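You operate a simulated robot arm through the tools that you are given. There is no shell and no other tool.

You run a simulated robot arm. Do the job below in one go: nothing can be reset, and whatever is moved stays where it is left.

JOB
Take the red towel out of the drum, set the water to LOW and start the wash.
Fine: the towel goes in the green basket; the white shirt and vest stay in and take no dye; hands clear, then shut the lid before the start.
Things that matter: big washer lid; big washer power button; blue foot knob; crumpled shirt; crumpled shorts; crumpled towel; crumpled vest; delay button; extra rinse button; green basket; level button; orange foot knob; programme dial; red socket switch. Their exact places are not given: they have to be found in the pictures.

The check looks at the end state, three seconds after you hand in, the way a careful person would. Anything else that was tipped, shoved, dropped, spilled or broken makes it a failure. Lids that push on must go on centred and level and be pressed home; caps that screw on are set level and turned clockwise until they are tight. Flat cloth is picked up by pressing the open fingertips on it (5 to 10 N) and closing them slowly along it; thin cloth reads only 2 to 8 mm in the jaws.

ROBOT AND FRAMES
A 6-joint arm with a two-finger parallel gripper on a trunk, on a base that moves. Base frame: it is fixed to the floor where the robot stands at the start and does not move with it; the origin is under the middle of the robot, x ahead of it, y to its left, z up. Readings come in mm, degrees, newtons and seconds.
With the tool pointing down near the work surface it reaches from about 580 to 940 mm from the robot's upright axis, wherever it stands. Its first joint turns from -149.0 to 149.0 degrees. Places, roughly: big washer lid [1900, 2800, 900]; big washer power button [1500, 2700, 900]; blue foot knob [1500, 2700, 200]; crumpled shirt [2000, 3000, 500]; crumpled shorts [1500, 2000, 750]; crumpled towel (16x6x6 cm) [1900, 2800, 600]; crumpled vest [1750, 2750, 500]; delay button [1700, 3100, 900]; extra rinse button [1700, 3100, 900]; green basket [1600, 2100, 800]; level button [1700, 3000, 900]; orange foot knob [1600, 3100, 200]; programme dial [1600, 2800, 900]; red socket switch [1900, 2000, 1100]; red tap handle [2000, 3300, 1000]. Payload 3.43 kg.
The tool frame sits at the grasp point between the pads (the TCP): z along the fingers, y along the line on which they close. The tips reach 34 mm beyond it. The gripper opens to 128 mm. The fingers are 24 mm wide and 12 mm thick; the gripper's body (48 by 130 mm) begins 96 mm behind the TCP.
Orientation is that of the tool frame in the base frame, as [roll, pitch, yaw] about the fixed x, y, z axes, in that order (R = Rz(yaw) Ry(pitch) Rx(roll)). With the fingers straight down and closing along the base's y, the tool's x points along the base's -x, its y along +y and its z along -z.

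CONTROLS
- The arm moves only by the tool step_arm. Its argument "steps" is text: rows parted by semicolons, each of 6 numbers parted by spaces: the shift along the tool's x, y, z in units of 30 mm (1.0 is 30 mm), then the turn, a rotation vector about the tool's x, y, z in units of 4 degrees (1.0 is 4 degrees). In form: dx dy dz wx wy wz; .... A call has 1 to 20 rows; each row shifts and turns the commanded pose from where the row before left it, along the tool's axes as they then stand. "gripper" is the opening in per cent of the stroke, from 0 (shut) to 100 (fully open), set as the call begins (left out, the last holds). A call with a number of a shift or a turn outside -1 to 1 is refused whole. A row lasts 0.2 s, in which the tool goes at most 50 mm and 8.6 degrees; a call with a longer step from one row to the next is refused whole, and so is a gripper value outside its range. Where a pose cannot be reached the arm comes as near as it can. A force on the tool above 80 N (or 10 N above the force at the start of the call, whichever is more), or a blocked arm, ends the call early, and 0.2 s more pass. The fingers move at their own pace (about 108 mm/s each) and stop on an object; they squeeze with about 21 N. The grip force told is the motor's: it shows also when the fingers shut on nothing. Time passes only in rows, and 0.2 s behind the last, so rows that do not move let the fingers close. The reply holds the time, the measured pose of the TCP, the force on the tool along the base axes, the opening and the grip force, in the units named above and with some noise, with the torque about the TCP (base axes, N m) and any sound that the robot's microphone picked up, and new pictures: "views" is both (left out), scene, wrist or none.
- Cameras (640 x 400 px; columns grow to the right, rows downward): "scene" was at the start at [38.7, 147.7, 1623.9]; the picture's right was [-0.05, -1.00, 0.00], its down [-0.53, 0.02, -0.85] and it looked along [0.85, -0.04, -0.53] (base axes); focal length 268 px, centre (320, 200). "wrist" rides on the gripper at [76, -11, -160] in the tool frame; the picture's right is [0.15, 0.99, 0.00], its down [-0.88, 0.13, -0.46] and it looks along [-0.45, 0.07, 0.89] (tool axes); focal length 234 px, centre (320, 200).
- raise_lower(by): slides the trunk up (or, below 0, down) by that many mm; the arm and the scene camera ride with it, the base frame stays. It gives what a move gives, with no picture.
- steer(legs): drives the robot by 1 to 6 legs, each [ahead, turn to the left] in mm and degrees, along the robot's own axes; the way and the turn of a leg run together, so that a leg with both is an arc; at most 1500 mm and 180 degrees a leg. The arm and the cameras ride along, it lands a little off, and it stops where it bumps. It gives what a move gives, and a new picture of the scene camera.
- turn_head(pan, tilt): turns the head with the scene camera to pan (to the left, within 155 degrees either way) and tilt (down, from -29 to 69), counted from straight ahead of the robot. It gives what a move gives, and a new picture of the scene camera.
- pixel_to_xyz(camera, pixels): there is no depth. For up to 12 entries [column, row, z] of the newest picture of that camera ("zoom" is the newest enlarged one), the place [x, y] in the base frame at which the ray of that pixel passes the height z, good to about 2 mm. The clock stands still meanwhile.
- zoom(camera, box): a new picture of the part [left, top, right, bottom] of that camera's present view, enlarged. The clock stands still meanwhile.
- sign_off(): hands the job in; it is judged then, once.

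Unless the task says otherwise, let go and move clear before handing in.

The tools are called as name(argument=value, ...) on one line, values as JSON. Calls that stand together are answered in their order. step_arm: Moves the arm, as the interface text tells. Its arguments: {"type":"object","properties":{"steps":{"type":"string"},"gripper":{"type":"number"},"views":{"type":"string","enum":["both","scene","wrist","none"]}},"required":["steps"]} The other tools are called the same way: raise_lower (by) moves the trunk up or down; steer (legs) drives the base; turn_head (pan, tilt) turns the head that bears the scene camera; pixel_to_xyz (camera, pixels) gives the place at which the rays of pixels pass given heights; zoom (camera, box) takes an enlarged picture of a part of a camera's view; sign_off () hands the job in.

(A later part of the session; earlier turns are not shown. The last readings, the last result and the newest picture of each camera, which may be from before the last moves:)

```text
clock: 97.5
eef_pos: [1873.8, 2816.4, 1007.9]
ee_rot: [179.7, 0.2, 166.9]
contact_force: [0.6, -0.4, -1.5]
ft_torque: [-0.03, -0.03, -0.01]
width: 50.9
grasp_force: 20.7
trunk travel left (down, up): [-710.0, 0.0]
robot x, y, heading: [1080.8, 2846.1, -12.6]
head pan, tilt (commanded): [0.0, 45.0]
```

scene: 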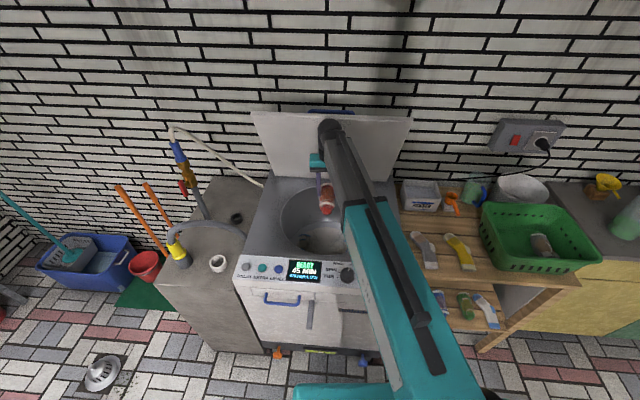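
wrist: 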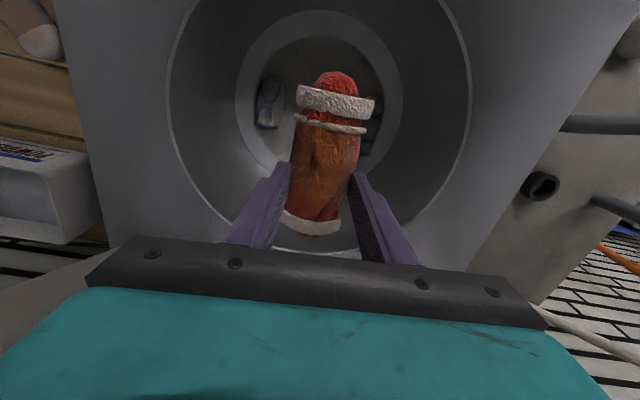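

The red towel is out at z≈1008 and held. Now I zoom on the green basket at (540,235).

zoom(camera="scene", box=[400, 170, 640, 320])

pixel_to_xyz(camera="scene", pixels=[[481, 206, 830], [555, 203, 830], [600, 262, 830], [490, 268, 830], [540, 240, 830], [485, 245, 830], [489, 270, 740], [580, 280, 740]])

```text
2.67 times, centred on (520, 245) of scene
```

zoom: 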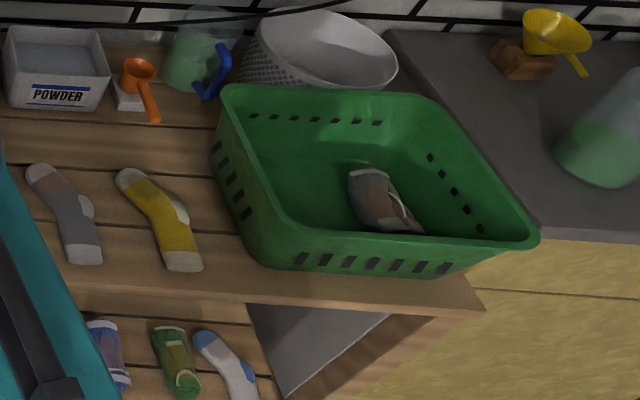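

```text
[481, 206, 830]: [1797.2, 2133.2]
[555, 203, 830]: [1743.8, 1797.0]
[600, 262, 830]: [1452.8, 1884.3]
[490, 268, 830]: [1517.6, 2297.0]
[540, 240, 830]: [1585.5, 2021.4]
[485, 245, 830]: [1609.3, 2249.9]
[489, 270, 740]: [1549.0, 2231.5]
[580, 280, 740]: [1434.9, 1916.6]
```

The basket at about (1640,2080) is out of reach from here, and the base must stay clear of the washer and stand. I back straight off (moving the hand away from the lid), then go round to stand in front of the basket.

steer(legs=[[-200, 0]])

steer(legs=[[0, -90], [620, 0]])

```text
clock: 99.3
eef_pos: [1680.2, 2859.2, 1007.5]
ee_rot: [179.7, 0.1, 166.7]
contact_force: [-0.3, -0.6, -1.7]
ft_torque: [0.0, -0.05, -0.01]
width: 51.0
grasp_force: 20.8
trunk travel left (down, up): [-710.0, 0.0]
robot x, y, heading: [888.2, 2891.4, -12.5]
head pan, tilt (commanded): [0.0, 45.0]
```

scene: 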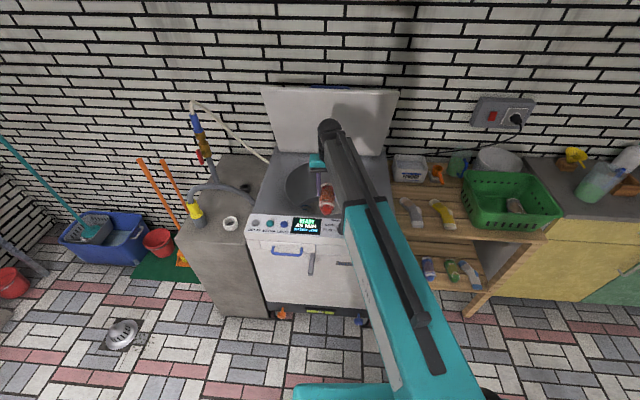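

```text
clock: 108.5
eef_pos: [727.9, 1485.3, 1007.4]
ee_rot: [179.8, 0.2, 77.2]
contact_force: [0.3, 0.1, -1.6]
ft_torque: [0.0, 0.0, -0.01]
width: 50.4
grasp_force: 20.7
trunk travel left (down, up): [-710.0, 0.0]
robot x, y, heading: [756.9, 2277.4, -102.1]
head pan, tilt (commanded): [0.0, 45.0]
```

scene: 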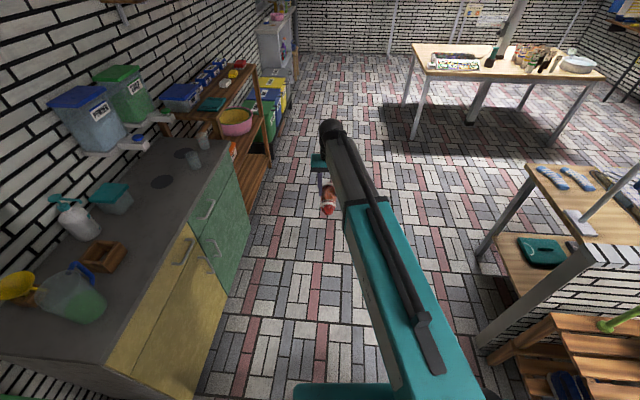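

The towel is still held (50.4 mm). Before I swing back left, I check that the jug (72,285) and pump bottle on the counter lie outside the hand's sweep of about 880 mm.

pixel_to_xyz(camera="scene", pixels=[[72, 280, 900], [105, 300, 900], [100, 262, 850], [75, 215, 950], [125, 250, 830], [230, 155, 800], [100, 370, 780], [190, 230, 780]])

```text
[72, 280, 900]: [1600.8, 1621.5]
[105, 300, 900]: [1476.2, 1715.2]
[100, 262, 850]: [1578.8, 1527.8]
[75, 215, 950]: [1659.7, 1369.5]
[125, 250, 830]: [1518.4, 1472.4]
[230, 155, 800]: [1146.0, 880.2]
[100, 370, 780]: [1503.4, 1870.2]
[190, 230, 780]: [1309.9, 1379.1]
```

The jug's near edge is only about 40 mm outside the sweep. I back 90 mm first for more room and then turn left to face the basket.

steer(legs=[[-90, 0], [0, 88]])

```text
clock: 114.7
eef_pos: [1567.6, 2290.2, 1008.5]
ee_rot: [179.7, 0.2, 163.8]
contact_force: [-0.9, 0.3, -1.2]
ft_torque: [0.02, 0.01, -0.01]
width: 50.2
grasp_force: 21.0
trunk travel left (down, up): [-710.0, 0.0]
robot x, y, heading: [786.0, 2396.8, -15.9]
head pan, tilt (commanded): [0.0, 45.0]
```

scene: 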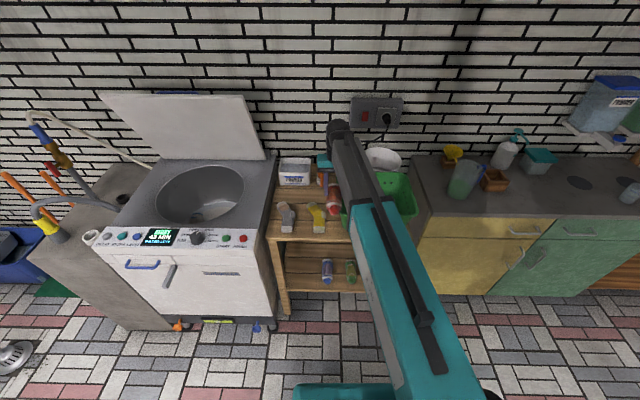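

The robot now faces the stand, and the basket is half hidden behind the arm at (390,200). I take a wrist view.

step_arm(steps="0 0 0 0 0 0", views="wrist")

zoom(camera="scene", box=[270, 130, 450, 250])

```text
clock: 115.1
eef_pos: [1568.9, 2288.9, 1006.7]
ee_rot: [179.7, 0.2, 163.8]
contact_force: [-0.4, 0.4, -0.7]
ft_torque: [-0.05, 0.03, 0.03]
width: 50.0
grasp_force: 20.7
trunk travel left (down, up): [-710.0, 0.0]
robot x, y, heading: [785.9, 2398.0, -16.0]
head pan, tilt (commanded): [0.0, 45.0]
```

wrist: 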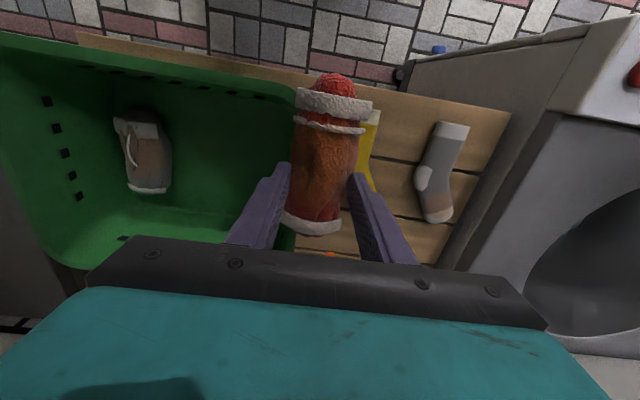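

```text
3.33 times, centred on (360, 190) of scene
```

zoom: 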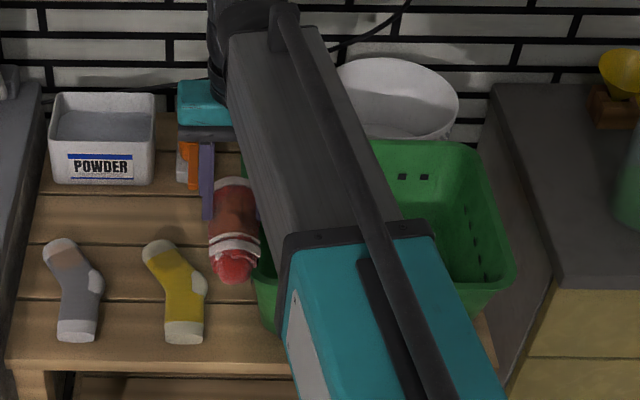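

The basket lies to the right of the hand, with the shorts in it at (145,155) and free space beside them. I query rim and floor points, then shift 90 mm right and look again to get the rim height.

pixel_to_xyz(camera="wrist", pixels=[[298, 92, 800], [298, 92, 850], [298, 92, 900], [10, 40, 850], [145, 155, 760], [145, 155, 800], [295, 250, 800], [295, 250, 850]])

step_arm(steps="0 -1 0 0 0 0; 0 -1 0 0 0 0; 0 -1 0 0 0 0; 0 0 0 0 0 0", views="both")

```text
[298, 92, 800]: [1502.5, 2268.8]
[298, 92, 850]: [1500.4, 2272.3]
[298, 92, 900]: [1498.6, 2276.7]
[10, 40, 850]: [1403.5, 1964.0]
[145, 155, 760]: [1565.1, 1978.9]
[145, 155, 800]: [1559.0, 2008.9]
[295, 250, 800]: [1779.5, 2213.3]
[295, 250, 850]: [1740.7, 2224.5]
```

```text
clock: 116.1
eef_pos: [1542.5, 2201.7, 1006.0]
ee_rot: [179.8, 0.2, 163.9]
contact_force: [0.0, -0.9, -1.8]
ft_torque: [0.02, 0.0, 0.0]
width: 49.9
grasp_force: 21.5
trunk travel left (down, up): [-710.0, 0.0]
robot x, y, heading: [785.7, 2394.7, -16.2]
head pan, tilt (commanded): [0.0, 45.0]
```

scene: 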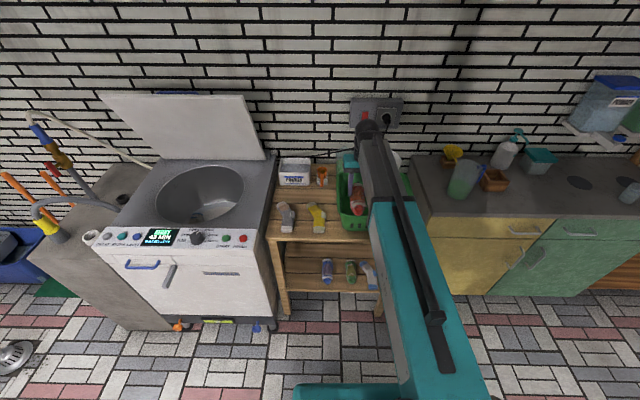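
wrist: 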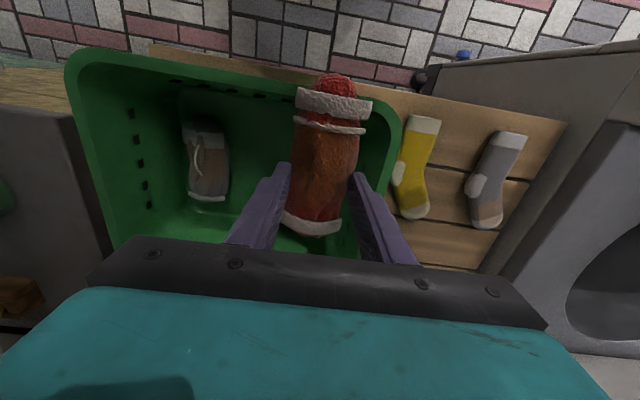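

The towel now hangs over the basket's free half. I query the rim points from this view.

pixel_to_xyz(camera="wrist", pixels=[[398, 113, 850], [376, 200, 850], [357, 255, 850], [230, 84, 850], [75, 62, 850], [100, 200, 850], [117, 245, 850], [207, 165, 790], [207, 165, 760], [365, 115, 850], [270, 100, 760], [340, 235, 760]])

zoom(camera="wrist", box=[50, 30, 450, 280])

zoom(camera="scene", box=[300, 130, 450, 240])

```text
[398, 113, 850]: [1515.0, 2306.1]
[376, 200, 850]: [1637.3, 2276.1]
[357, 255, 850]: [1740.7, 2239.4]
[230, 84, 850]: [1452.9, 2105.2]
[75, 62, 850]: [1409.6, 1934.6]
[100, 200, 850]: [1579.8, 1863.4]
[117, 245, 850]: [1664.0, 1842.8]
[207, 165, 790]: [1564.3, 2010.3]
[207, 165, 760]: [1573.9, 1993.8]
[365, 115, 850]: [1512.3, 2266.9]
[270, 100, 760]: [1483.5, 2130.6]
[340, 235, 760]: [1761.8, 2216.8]
```

```text
1.60 times, centred on (250, 155) of wrist
```

zoom: 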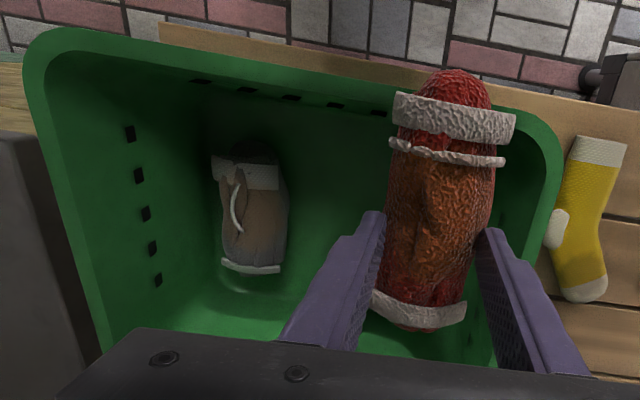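

```text
3.64 times, centred on (375, 185) of scene
```

zoom: 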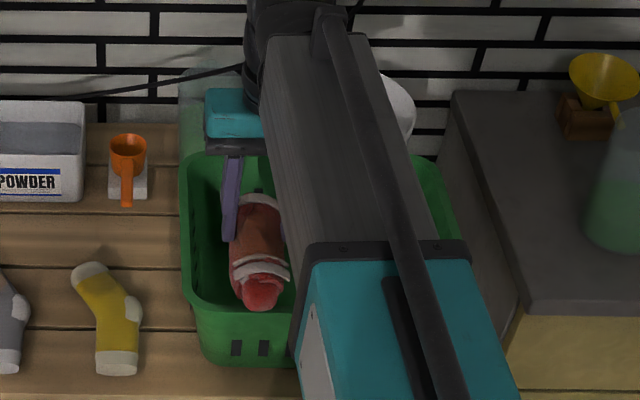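

The basket is about 386 mm wide with its front-left rim corner at (1515,2306) and the same yaw as the stand. The towel must go about 90 mm deeper and 32 mm right to sit over the free half. I move there, still high.

step_arm(steps="-0.75 -0.27 0 0 0 0; -0.75 -0.27 0 0 0 0; -0.75 -0.27 0 0 0 0; -0.75 -0.27 0 0 0 0; 0 0 0 0 0 0", views="both")

pixel_to_xyz(camera="scene", pixels=[[339.3, 213.8, 820], [339.3, 213.8, 850], [339.3, 213.8, 880], [317, 205, 740], [285, 210, 740]])

```text
clock: 117.3
eef_pos: [1620.1, 2146.5, 1007.0]
ee_rot: [179.7, 0.2, 163.8]
contact_force: [-0.3, 0.4, -1.0]
ft_torque: [0.01, 0.0, -0.01]
width: 49.7
grasp_force: 21.2
trunk travel left (down, up): [-710.0, 0.0]
robot x, y, heading: [786.3, 2394.0, -16.0]
head pan, tilt (commanded): [0.0, 45.0]
```

scene: 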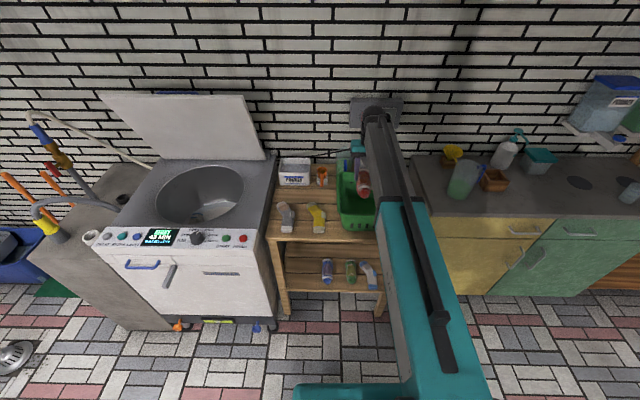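
wrist: 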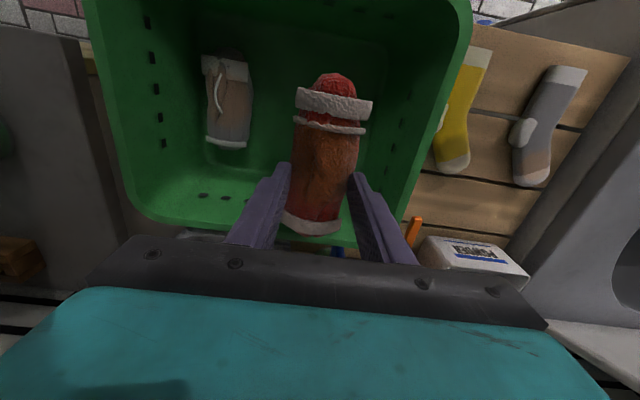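

```text
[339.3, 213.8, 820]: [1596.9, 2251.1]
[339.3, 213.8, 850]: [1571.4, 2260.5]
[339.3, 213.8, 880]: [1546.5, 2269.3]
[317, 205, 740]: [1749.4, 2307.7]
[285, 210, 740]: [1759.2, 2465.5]
```

Now both the towel and the basket's rear rim show. I check the rear rim and left rim against the towel's position.

pixel_to_xyz(camera="wrist", pixels=[[150, 218, 850], [230, 232, 850], [345, 245, 850], [407, 205, 850], [440, 130, 850], [470, 20, 850], [140, 200, 850], [190, 165, 760], [370, 170, 760], [228, 100, 780], [90, 20, 850]])

zoom(camera="wrist", box=[80, 0, 480, 250])

```text
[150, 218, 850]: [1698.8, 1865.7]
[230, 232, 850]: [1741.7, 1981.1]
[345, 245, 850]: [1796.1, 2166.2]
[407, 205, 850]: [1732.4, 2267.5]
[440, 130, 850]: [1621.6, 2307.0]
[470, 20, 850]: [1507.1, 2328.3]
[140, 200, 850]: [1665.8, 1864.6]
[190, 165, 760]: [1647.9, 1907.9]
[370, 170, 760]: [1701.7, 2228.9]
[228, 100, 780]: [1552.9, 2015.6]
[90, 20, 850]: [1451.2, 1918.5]
```

```text
1.60 times, centred on (280, 125) of wrist
```

zoom: 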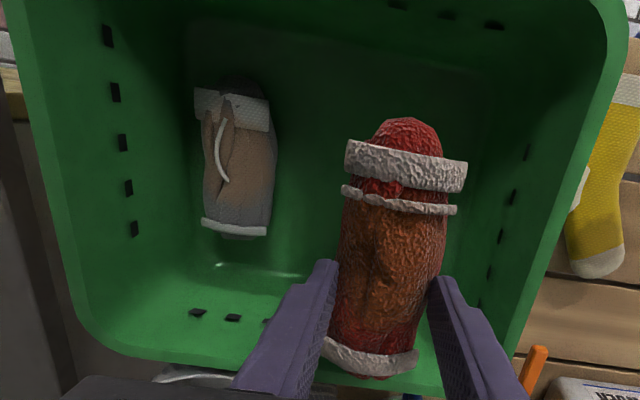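

The two views fix the rim at z≈925, with a basket about 300 x 250 mm. The towel should sit 20 mm nearer to me and 15 mm further right, clear of the shorts. I shift, then lower toward TCP z≈860.

step_arm(steps="0.67 -0.5 0 0 0 0; 0 0 0.6 0 0 0; 0 0 0.6 0 0 0; 0 0 0.6 0 0 0; 0 0 0.6 0 0 0; 0 0 0.6 0 0 0; 0 0 0 0 0 0", views="both")

```text
clock: 118.9
eef_pos: [1595.4, 2137.5, 916.8]
ee_rot: [179.6, 0.2, 163.8]
contact_force: [0.2, 0.3, -1.4]
ft_torque: [-0.02, -0.05, -0.03]
width: 49.5
grasp_force: 21.2
trunk travel left (down, up): [-710.0, 0.0]
robot x, y, heading: [786.4, 2393.5, -16.3]
head pan, tilt (commanded): [0.0, 45.0]
```

scene: 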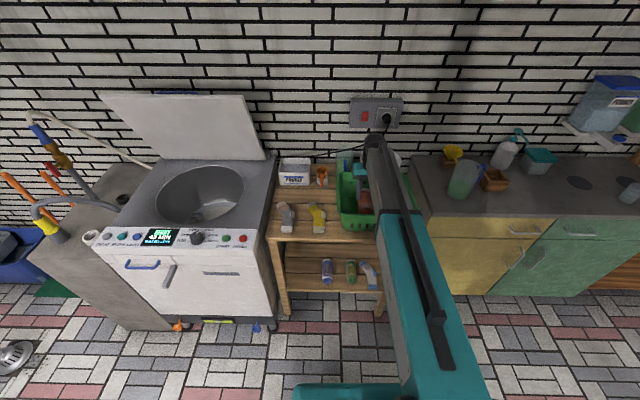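
wrist: 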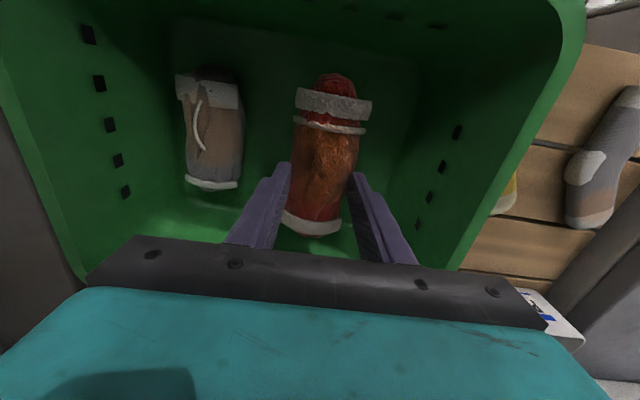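

The towel is inside the basket walls, clear of the shorts (215,130). I keep lowering carefully.

step_arm(steps="0 0 0.5 0 0 0; 0 0 0.5 0 0 0; 0 0 0.5 0 0 0; 0 0 0.5 0 0 0; 0 0 0 0 0 0", views="both")

```text
clock: 120.1
eef_pos: [1595.0, 2136.9, 859.0]
ee_rot: [179.8, 0.4, 163.8]
contact_force: [1.3, -4.2, 27.9]
ft_torque: [-0.41, 0.43, 0.02]
width: 55.9
grasp_force: 21.3
trunk travel left (down, up): [-710.0, 0.0]
robot x, y, heading: [785.6, 2393.2, -15.9]
head pan, tilt (commanded): [0.0, 45.0]
```

scene: 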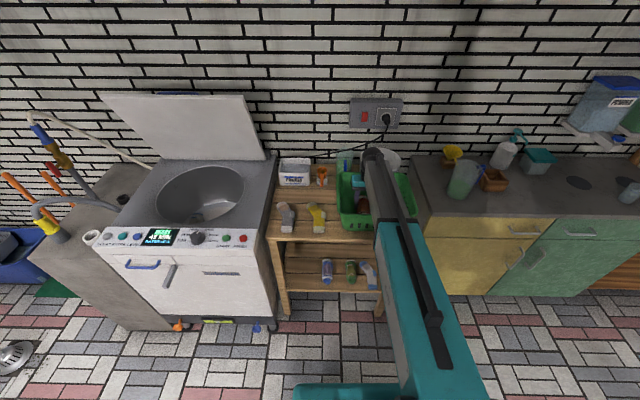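
wrist: 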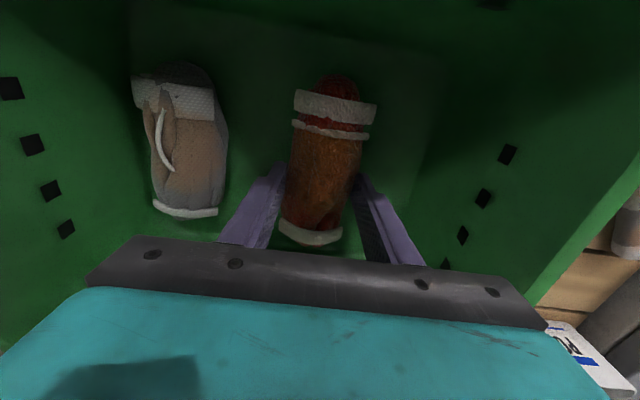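

The floor of the basket was touched (28 N up at TCP z 859). I ease up 4 mm and open the fingers just enough to free the towel.

step_arm(steps="0 0 -0.15 0 0 0; 0 0 0 0 0 0", views="none")

step_arm(steps="0 0 0 0 0 0; 0 0 0 0 0 0; 0 0 0 0 0 0", gripper=62, views="wrist")

```text
clock: 120.7
eef_pos: [1595.4, 2138.4, 858.9]
ee_rot: [179.6, 0.0, 163.8]
contact_force: [-0.2, -0.7, -0.2]
ft_torque: [-0.01, 0.0, 0.01]
width: 55.7
grasp_force: 21.1
trunk travel left (down, up): [-710.0, 0.0]
robot x, y, heading: [785.6, 2394.1, -15.8]
head pan, tilt (commanded): [0.0, 45.0]
```

```text
clock: 121.5
eef_pos: [1596.6, 2137.6, 861.6]
ee_rot: [179.7, 0.1, 163.8]
contact_force: [-0.1, 0.2, 0.1]
ft_torque: [0.0, 0.01, 0.0]
width: 79.4
grasp_force: 0.0
trunk travel left (down, up): [-710.0, 0.0]
robot x, y, heading: [783.4, 2398.3, -16.1]
head pan, tilt (commanded): [0.0, 45.0]
```

wrist: 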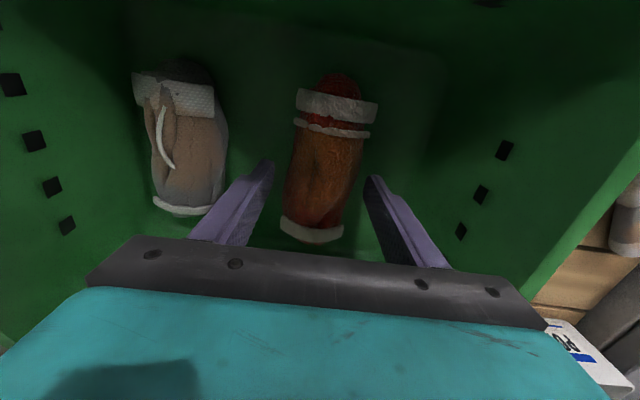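

The towel lies on the basket floor at (322,160) beside the shorts, and the fingers are free of it. I lift straight up out of the basket.

step_arm(steps="0 0 -0.5 0 0 0; 0 0 -0.8 0 0 0; 0 0 -1 0 0 0; 0 0 -1 0 0 0; 0 0 -1 0 0 0; 0 0 -1 0 0 0; 0 0 0 0 0 0", views="both")

```text
clock: 123.1
eef_pos: [1593.0, 2138.2, 1020.5]
ee_rot: [179.6, 0.2, 163.8]
contact_force: [0.9, 0.3, -0.6]
ft_torque: [0.01, -0.02, -0.01]
width: 79.2
grasp_force: 0.1
trunk travel left (down, up): [-710.0, 0.0]
robot x, y, heading: [787.7, 2393.0, -16.3]
head pan, tilt (commanded): [0.0, 45.0]
```

scene: 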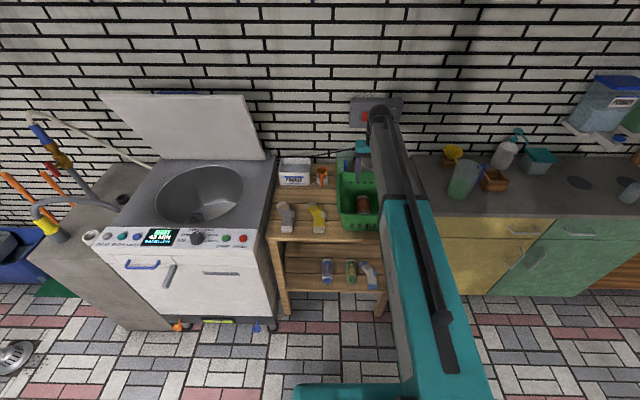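
wrist: 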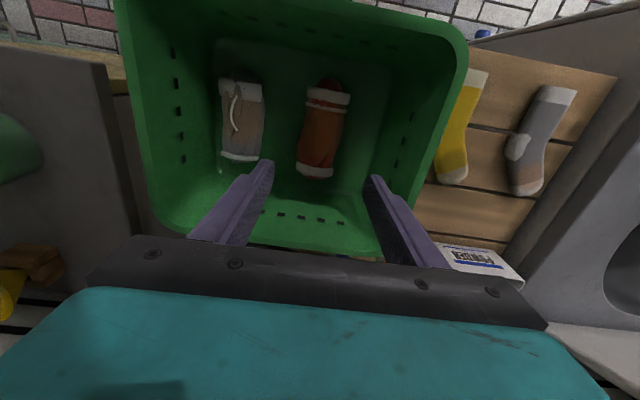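

The towel sits in the basket beside the shorts. Now I retract the arm to a short reach (so the sweep clears the hose on the plinth) and drive back to the washer.

step_arm(steps="1 0 0 0 0 0; 1 0 0 0 0 0; 1 0 0 0 0 0; 1 0 0 0 0 0; 1 0 0 0 0 0; 1 0 0 0 0 0; 0.3 0 0 0 0 0; 0 0 0 0 0 0", gripper=27, views="none")

steer(legs=[[0, 90], [505, 0], [0, -86.6]])

```text
clock: 124.9
eef_pos: [1415.2, 2189.9, 1019.3]
ee_rot: [179.6, 0.2, 163.8]
contact_force: [0.5, -0.4, 0.7]
ft_torque: [0.0, 0.0, 0.04]
width: 34.6
grasp_force: 0.1
trunk travel left (down, up): [-710.0, 0.0]
robot x, y, heading: [785.1, 2393.9, -16.0]
head pan, tilt (commanded): [0.0, 45.0]
```

```text
clock: 138.6
eef_pos: [1563.7, 2723.9, 1019.4]
ee_rot: [179.8, 0.1, 167.6]
contact_force: [0.7, 0.2, -0.1]
ft_torque: [-0.02, -0.02, -0.02]
width: 34.9
grasp_force: 0.0
trunk travel left (down, up): [-710.0, 0.0]
robot x, y, heading: [920.6, 2866.9, -12.0]
head pan, tilt (commanded): [0.0, 45.0]
```

scene: 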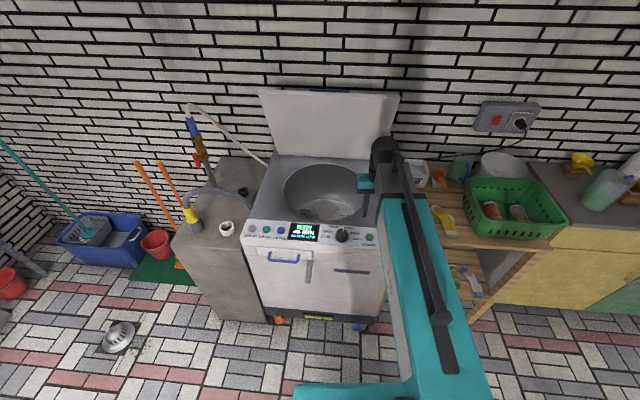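

The robot is back in front of the washer, and the basket at (515,210) holds towel and shorts. I move ahead to the earlier lid-handling spot.

steer(legs=[[160, 0]])

step_arm(steps="0 0.5 0 0 0 1; 0 0.5 0 0 0 1; 0 0.5 0 0 0 1; 0 0.5 0 0 0 1; 0 0 0 0 0 1; 0 0 0 0 0 1; 0 0 0 0 0 1; 0 0 0 0 0 1; 0 0 0 0 0 1; 0 0 0 0 0 1; 0 0 0 0 0 1; 0 0 0 0 0 1; 0 0 0 0 0 1; 0 0 0 0 0 1; 0 0 0 0 0 1; 0 0 0 0 0 1; 0 0 0 0 0 1; 0 0 0 0 0 1; 0 0 0 0 0 1; 0 0 0 0 0 1", views="both")

```text
clock: 140.1
eef_pos: [1717.2, 2693.1, 1018.4]
ee_rot: [179.6, 0.2, 167.7]
contact_force: [-0.2, -0.7, 0.0]
ft_torque: [-0.01, 0.03, -0.03]
width: 34.6
grasp_force: 0.0
trunk travel left (down, up): [-710.0, 0.0]
robot x, y, heading: [1071.6, 2837.9, -12.2]
head pan, tilt (commanded): [0.0, 45.0]
```

scene: 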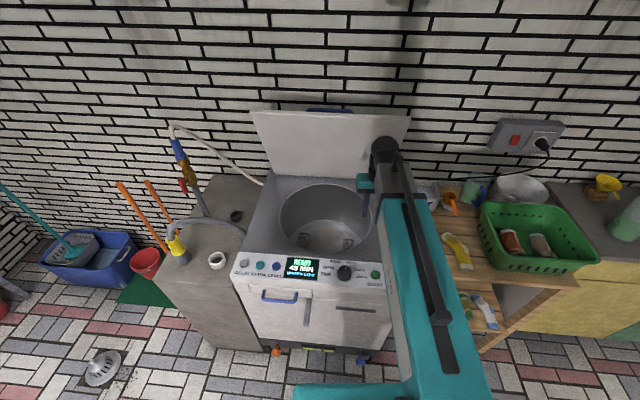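

```text
clock: 144.3
eef_pos: [1735.2, 2749.4, 1019.6]
ee_rot: [179.7, -0.3, 87.7]
contact_force: [0.9, 0.2, 0.6]
ft_torque: [0.02, 0.02, -0.03]
width: 34.8
grasp_force: 0.2
trunk travel left (down, up): [-710.0, 0.0]
robot x, y, heading: [1073.1, 2836.8, -11.6]
head pan, tilt (commanded): [0.0, 45.0]
```

scene: 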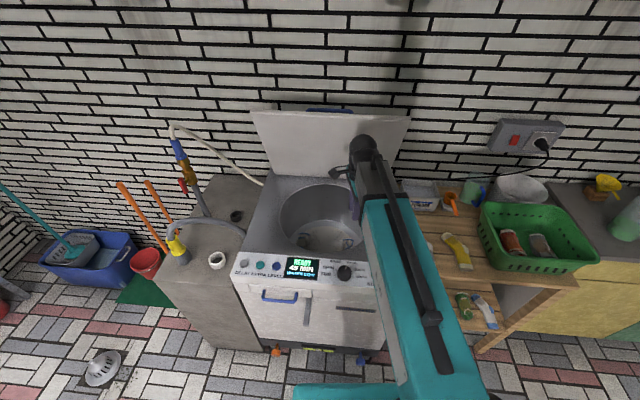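
wrist: 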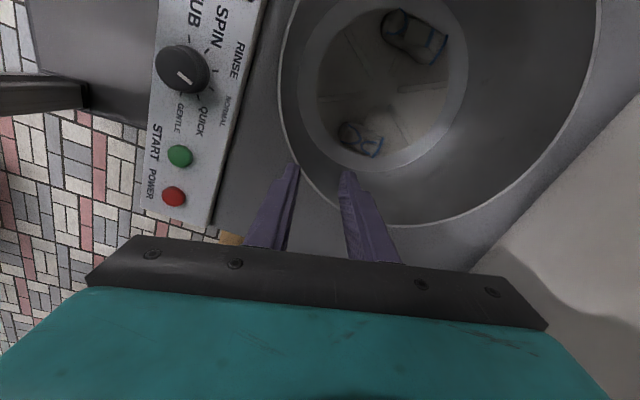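

Only the vest and shirt remain in the drum (388,138 and 415,35). I finish the turn to yaw 73, tilt back 20°, and move to below the point in front of the lid edge.

step_arm(steps="0 0 0 0 0 1; 0 0 0 0 0 1; 0 0 0 0 0 1; 0 0 0 0 0 0.6; 0 0 0 -1 0 0; 0 0 0 -1 0 0; 0 0 0 -1 0 0; 0 0 0 -1 0 0; 0 0 0 -0.85 0 0; 0.83 0.62 0.22 0 0 0; 0.83 0.62 0.22 0 0 0; 0.83 0.62 0.22 0 0 0; 0.83 0.62 0.22 0 0 0; 0 0 0 0 0 0", views="wrist")

```text
clock: 147.3
eef_pos: [1839.2, 2822.0, 1020.2]
ee_rot: [160.4, -0.3, 73.3]
contact_force: [0.0, -0.7, 0.3]
ft_torque: [-0.01, 0.0, 0.03]
width: 34.5
grasp_force: 0.0
trunk travel left (down, up): [-710.0, 0.0]
robot x, y, heading: [1071.8, 2833.0, -12.0]
head pan, tilt (commanded): [0.0, 45.0]
```

wrist: 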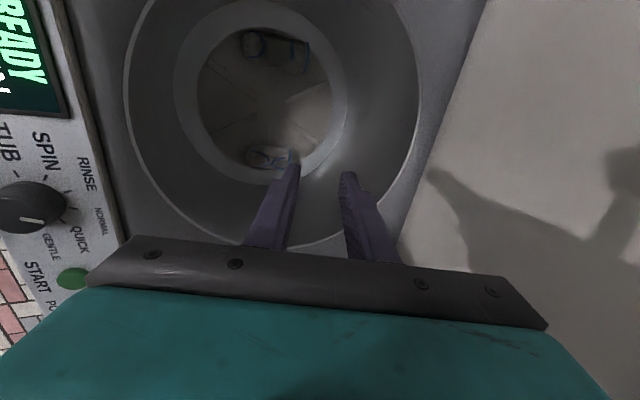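

The pose is now the same as on the way out, only lower. I go straight up to z≈1361 in front of the lid edge.

step_arm(steps="0 0.34 -0.94 0 0 0; 0 0.34 -0.94 0 0 0; 0 0.34 -0.94 0 0 0; 0 0.34 -0.94 0 0 0; 0 0.34 -0.94 0 0 0; 0 0.34 -0.94 0 0 0; 0 0.34 -0.94 0 0 0; 0 0.34 -0.94 0 0 0; 0 0.34 -0.94 0 0 0; 0 0.34 -0.94 0 0 0; 0 0.34 -0.94 0 0 0; 0 0.14 -0.38 0 0 0; 0 0 0 0 0 0", views="both")

```text
clock: 150.1
eef_pos: [1841.9, 2817.4, 1364.5]
ee_rot: [160.4, -0.3, 73.3]
contact_force: [0.9, -0.3, -0.4]
ft_torque: [0.05, -0.01, -0.03]
width: 34.4
grasp_force: 0.0
trunk travel left (down, up): [-710.0, 0.0]
robot x, y, heading: [1068.4, 2833.2, -12.0]
head pan, tilt (commanded): [0.0, 45.0]
```

scene: 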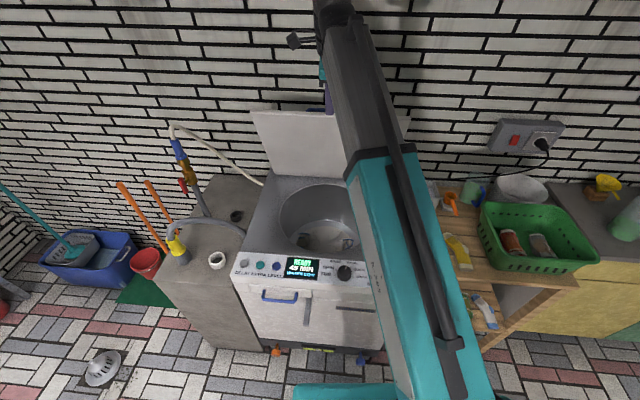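
wrist: 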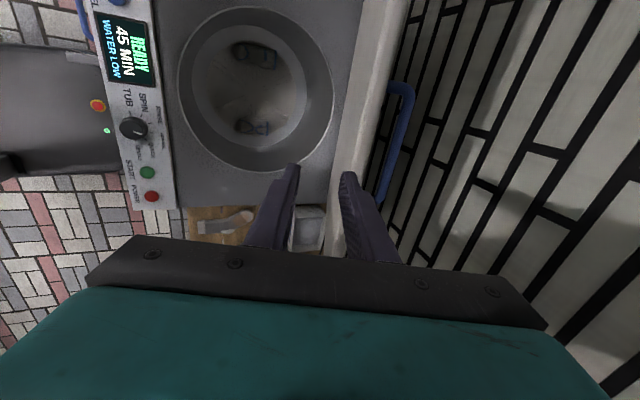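

The view matches the earlier one, with the lid unmoved (bar top at (402,85)). I go forward about 113 mm to above the bar.

step_arm(steps="0.16 0.94 0.34 0 0 0; 0 0.94 0.34 0 0 0; 0 0.94 0.34 0 0 0; 0 0.72 0.26 0 0 0; 0 0 0 0 0 0", views="wrist")

```text
clock: 151.3
eef_pos: [1950.5, 2790.7, 1363.3]
ee_rot: [160.4, -0.4, 73.4]
contact_force: [0.5, 0.2, -0.3]
ft_torque: [0.0, 0.01, -0.02]
width: 34.6
grasp_force: 0.1
trunk travel left (down, up): [-710.0, 0.0]
robot x, y, heading: [1070.1, 2836.5, -11.8]
head pan, tilt (commanded): [0.0, 45.0]
```

wrist: 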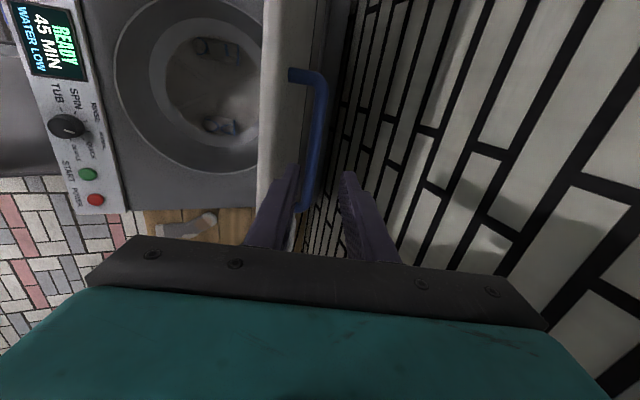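

The bar lies between the fingers' lines just as before. I slide down along the tool axis to straddle it.

step_arm(steps="0 0 0.5 0 0 0; 0 0 0.5 0 0 0; 0 0 0.5 0 0 0; 0 0 0.5 0 0 0; 0 0 0.5 0 0 0; 0 0 0 0 0 0", views="wrist")

```text
clock: 152.7
eef_pos: [1973.7, 2783.9, 1293.3]
ee_rot: [160.5, -0.3, 73.3]
contact_force: [0.6, 0.2, 0.6]
ft_torque: [-0.01, -0.02, 0.01]
width: 34.6
grasp_force: 0.1
trunk travel left (down, up): [-710.0, 0.0]
robot x, y, heading: [1072.9, 2832.5, -11.8]
head pan, tilt (commanded): [0.0, 45.0]
```

wrist: 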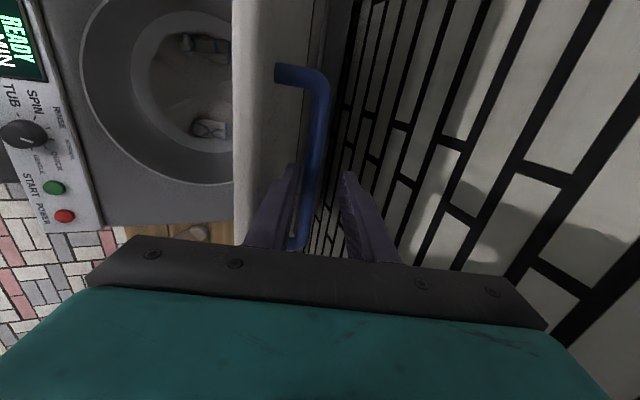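

The bar sits between the fingers with no force. I go the last 13 mm and close on it.

step_arm(steps="0 0 0.22 0 0 0; 0 0 0.22 0 0 0; 0 0 0 0 0 0", views="none")

step_arm(steps="0 0 0 0 0 0; 0 0 0 0 0 0; 0 0 0 0 0 0; 0 0 0 0 0 0", gripper=0, views="wrist")

```text
clock: 153.5
eef_pos: [1978.3, 2783.6, 1278.9]
ee_rot: [160.4, -0.3, 73.2]
contact_force: [-0.2, 0.5, -1.1]
ft_torque: [0.01, 0.01, 0.02]
width: 34.7
grasp_force: 0.0
trunk travel left (down, up): [-710.0, 0.0]
robot x, y, heading: [1069.1, 2833.9, -11.8]
head pan, tilt (commanded): [0.0, 45.0]
```

```text
clock: 154.5
eef_pos: [1979.0, 2783.8, 1280.2]
ee_rot: [160.5, -0.4, 73.3]
contact_force: [1.8, 0.4, -0.5]
ft_torque: [0.37, -0.12, -1.05]
width: 13.6
grasp_force: 45.0
trunk travel left (down, up): [-710.0, 0.0]
robot x, y, heading: [1070.1, 2835.6, -12.0]
head pan, tilt (commanded): [0.0, 45.0]
```

wrist: 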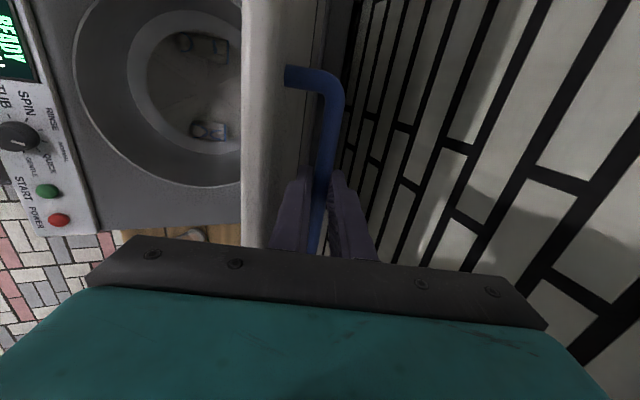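

Bar gripped again (13.6 mm). I now bring the lid down along the reverse arc, first from 70° to about 60°.

step_arm(steps="0 -0.577 -0.025 0 0 0; 0 -0.577 -0.025 0 0 0; 0 -0.577 0.024 0 0 0; 0 -0.577 0.024 0 0 0; 0 0 0 0 0 0", views="wrist")

```text
clock: 155.7
eef_pos: [1914.8, 2802.4, 1255.3]
ee_rot: [160.4, -0.3, 73.2]
contact_force: [1.2, 2.8, -3.6]
ft_torque: [1.23, -0.41, -0.67]
width: 13.7
grasp_force: 45.0
trunk travel left (down, up): [-710.0, 0.0]
robot x, y, heading: [1072.0, 2833.9, -11.8]
head pan, tilt (commanded): [0.0, 45.0]
```

wrist: 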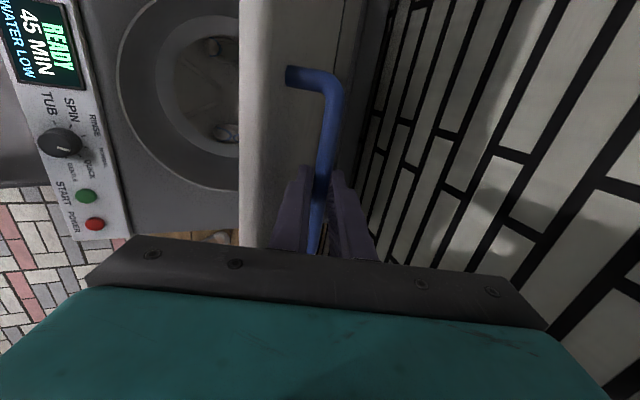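

Forces stay small. I go on from 60° to 45°, bringing the tool upright along the way.

step_arm(steps="0 -0.531 0.089 1 0 0; 0 -0.523 0.125 1 0 0; 0 -0.498 0.211 1 0 0; 0 -0.482 0.245 1 0 0; 0 -0.442 0.322 0.85 0 0; 0 -0.458 0.352 0 0 0; 0 0 0 0 0 0", views="wrist")

```text
clock: 157.3
eef_pos: [1838.6, 2826.3, 1200.5]
ee_rot: [179.8, -0.5, 73.4]
contact_force: [4.7, 14.8, -0.9]
ft_torque: [0.97, -0.36, -1.07]
width: 13.9
grasp_force: 45.2
trunk travel left (down, up): [-710.0, 0.0]
robot x, y, heading: [1074.7, 2835.1, -11.7]
head pan, tilt (commanded): [0.0, 45.0]
```

wrist: 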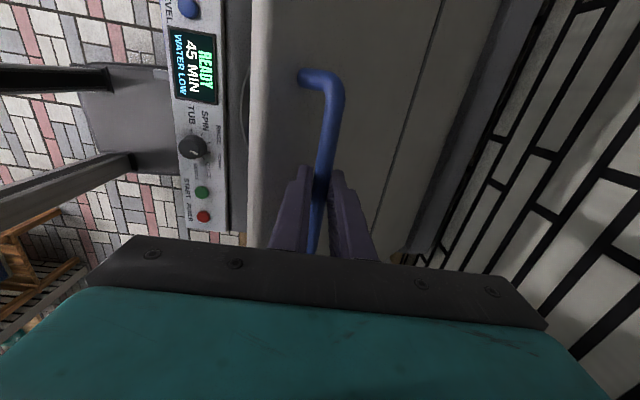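

All well at about 45°, with a slight sideways drag that I correct by 4 mm. I carry on down to about 20°.

step_arm(steps="0.12 -0.425 0.388 0 0 0; 0 -0.425 0.388 0 0 0; 0 -0.39 0.423 0 0 0; 0 -0.39 0.423 0 0 0; 0 -0.352 0.458 0 0 0; 0 -0.352 0.458 0 0 0; 0 -0.31 0.487 0 0 0; 0 -0.31 0.487 0 0 0; 0 -0.267 0.51 0 0 0; 0 -0.267 0.51 0 0 0; 0 0 0 0 0 0", views="both")

```text
clock: 159.7
eef_pos: [1738.5, 2858.9, 1065.4]
ee_rot: [179.8, -0.3, 73.2]
contact_force: [-5.6, -14.8, 0.3]
ft_torque: [0.29, -0.15, -0.98]
width: 13.7
grasp_force: 44.5
trunk travel left (down, up): [-710.0, 0.0]
robot x, y, heading: [1073.8, 2832.4, -12.1]
head pan, tilt (commanded): [0.0, 45.0]
```

scene: 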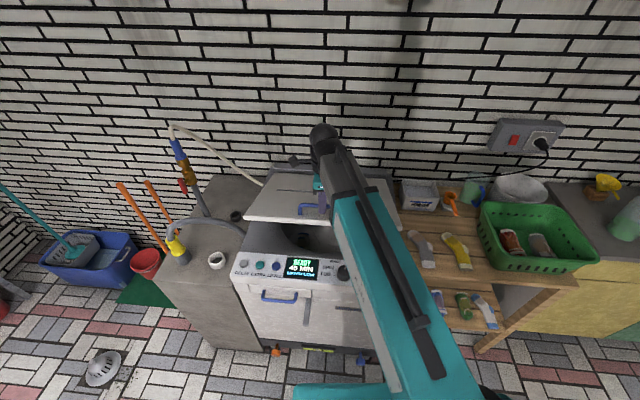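
wrist: 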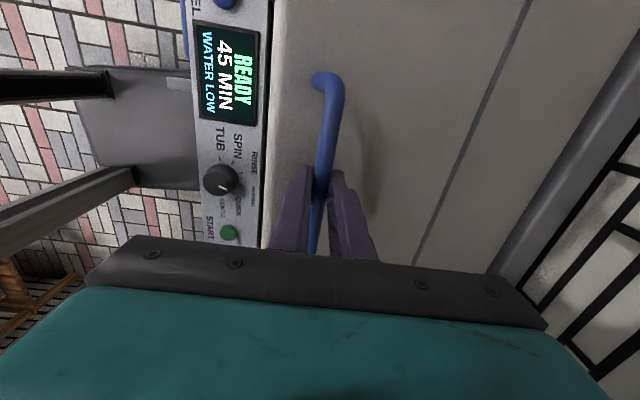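

Exactly retracing the opening path (z 1065 at 20°). I go on down to about 5°.

step_arm(steps="0.08 -0.222 0.533 0 0 0; 0 -0.222 0.533 0 0 0; 0 -0.173 0.55 0 0 0; 0 -0.173 0.55 0 0 0; 0 -0.125 0.563 0 0 0; 0 -0.125 0.563 0 0 0; 0 0 0 0 0 0", views="wrist")

```text
clock: 161.3
eef_pos: [1707.9, 2868.7, 967.2]
ee_rot: [180.0, -0.1, 73.4]
contact_force: [-21.3, -16.1, 1.9]
ft_torque: [-0.11, 0.26, -0.82]
width: 13.8
grasp_force: 45.4
trunk travel left (down, up): [-710.0, 0.0]
robot x, y, heading: [1071.2, 2836.5, -11.7]
head pan, tilt (commanded): [0.0, 45.0]
```

wrist: 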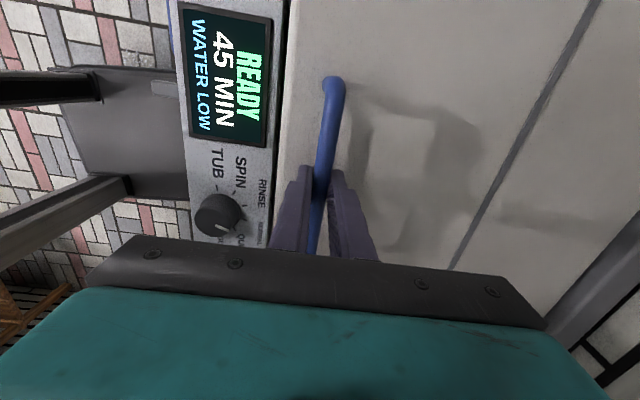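

Nearly shut, and the bar wants to go a few mm more toward me (-21 N in x). I give that and lower the last 5° in small rows.

step_arm(steps="0 -0.2 0.4 0 0 0; 0 -0.06 0.4 0 0 0; 0 0 0.2 0 0 0; 0 0 0.1 0 0 0; 0 0 0 0 0 0", views="wrist")

```text
clock: 162.5
eef_pos: [1702.9, 2871.2, 933.4]
ee_rot: [179.8, -0.1, 73.4]
contact_force: [-7.9, -18.2, -0.2]
ft_torque: [-0.52, 0.2, -0.81]
width: 13.8
grasp_force: 45.4
trunk travel left (down, up): [-710.0, 0.0]
robot x, y, heading: [1071.7, 2836.4, -11.8]
head pan, tilt (commanded): [0.0, 45.0]
```

wrist: 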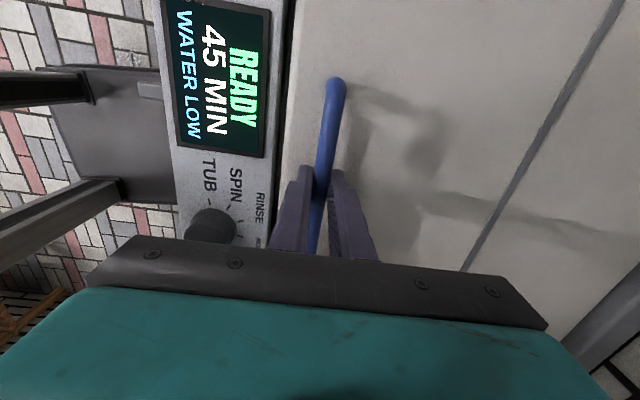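

At z 933.4 the lid is about 2 mm off its shut height (931.6). I press it down in small steps until it seats.

step_arm(steps="0 0 0.1 0 0 0; 0 0 0.07 0 0 0; 0 0 0 0 0 0", views="none")

step_arm(steps="0 0 0.07 0 0 0; 0 0 0.07 0 0 0; 0 0 0 0 0 0", views="wrist")

```text
clock: 163.3
eef_pos: [1703.0, 2873.6, 931.1]
ee_rot: [179.4, -0.5, 73.3]
contact_force: [-0.2, -16.0, 29.5]
ft_torque: [-0.23, 0.01, -1.12]
width: 13.9
grasp_force: 44.8
trunk travel left (down, up): [-710.0, 0.0]
robot x, y, heading: [1072.4, 2836.9, -11.9]
head pan, tilt (commanded): [0.0, 45.0]
```

```text
clock: 164.1
eef_pos: [1703.9, 2875.0, 925.1]
ee_rot: [179.6, -0.6, 73.3]
contact_force: [8.6, -8.4, 32.2]
ft_torque: [0.0, -0.14, -0.93]
width: 13.7
grasp_force: 45.2
trunk travel left (down, up): [-710.0, 0.0]
robot x, y, heading: [1071.1, 2836.0, -11.8]
head pan, tilt (commanded): [0.0, 45.0]
```

wrist: 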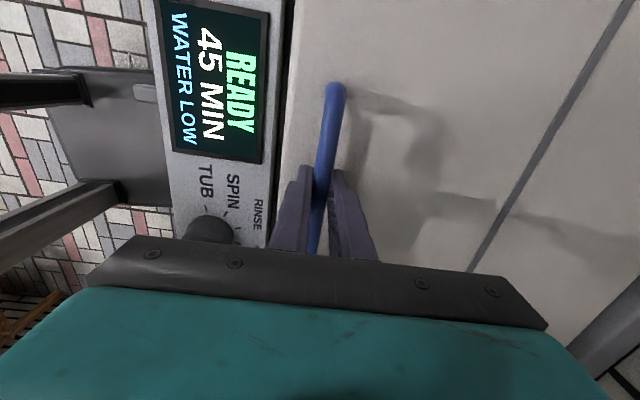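

The lid seats with about 30 N upward and the fingers only slide on the bar now. I let go and rise straight up.

step_arm(steps="0 0 0 0 0 0; 0 0 0 0 0 0; 0 0 0 0 0 0", gripper=50, views="none")

step_arm(steps="0 0 -0.5 0 0 0; 0 0 -1 0 0 0; 0 0 -1 0 0 0; 0 0 -1 0 0 0; 0 0 0 0 0 0", views="both")

```text
clock: 164.9
eef_pos: [1704.5, 2875.7, 925.1]
ee_rot: [179.8, -0.4, 73.3]
contact_force: [-0.3, 0.7, 0.7]
ft_torque: [0.03, -0.01, 0.0]
width: 64.0
grasp_force: 0.0
trunk travel left (down, up): [-710.0, 0.0]
robot x, y, heading: [1070.5, 2837.5, -12.0]
head pan, tilt (commanded): [0.0, 45.0]
```

```text
clock: 166.1
eef_pos: [1702.6, 2875.0, 1029.0]
ee_rot: [179.8, -0.3, 73.4]
contact_force: [-0.5, -0.1, 0.6]
ft_torque: [0.01, 0.02, -0.02]
width: 64.2
grasp_force: 0.0
trunk travel left (down, up): [-710.0, 0.0]
robot x, y, heading: [1069.2, 2836.0, -11.8]
head pan, tilt (commanded): [0.0, 45.0]
```

scene: 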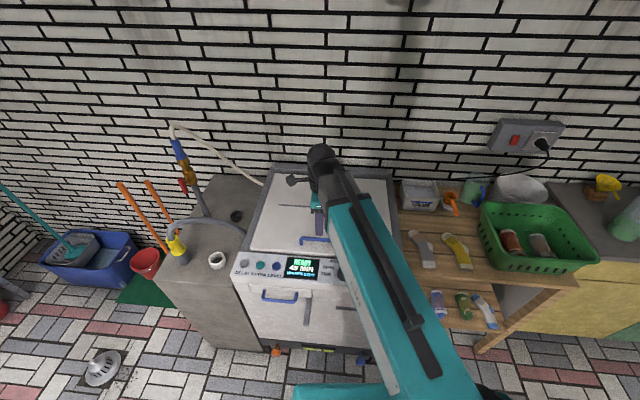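
wrist: 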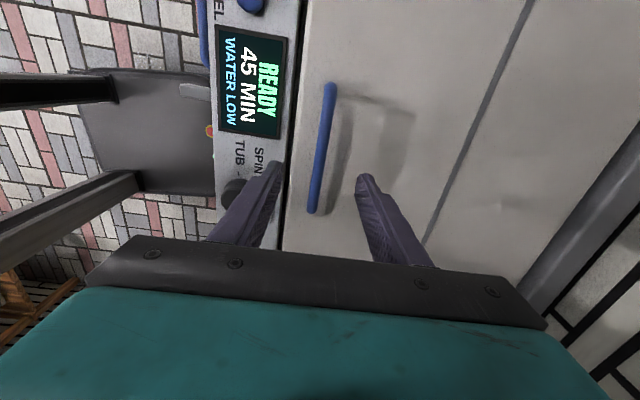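

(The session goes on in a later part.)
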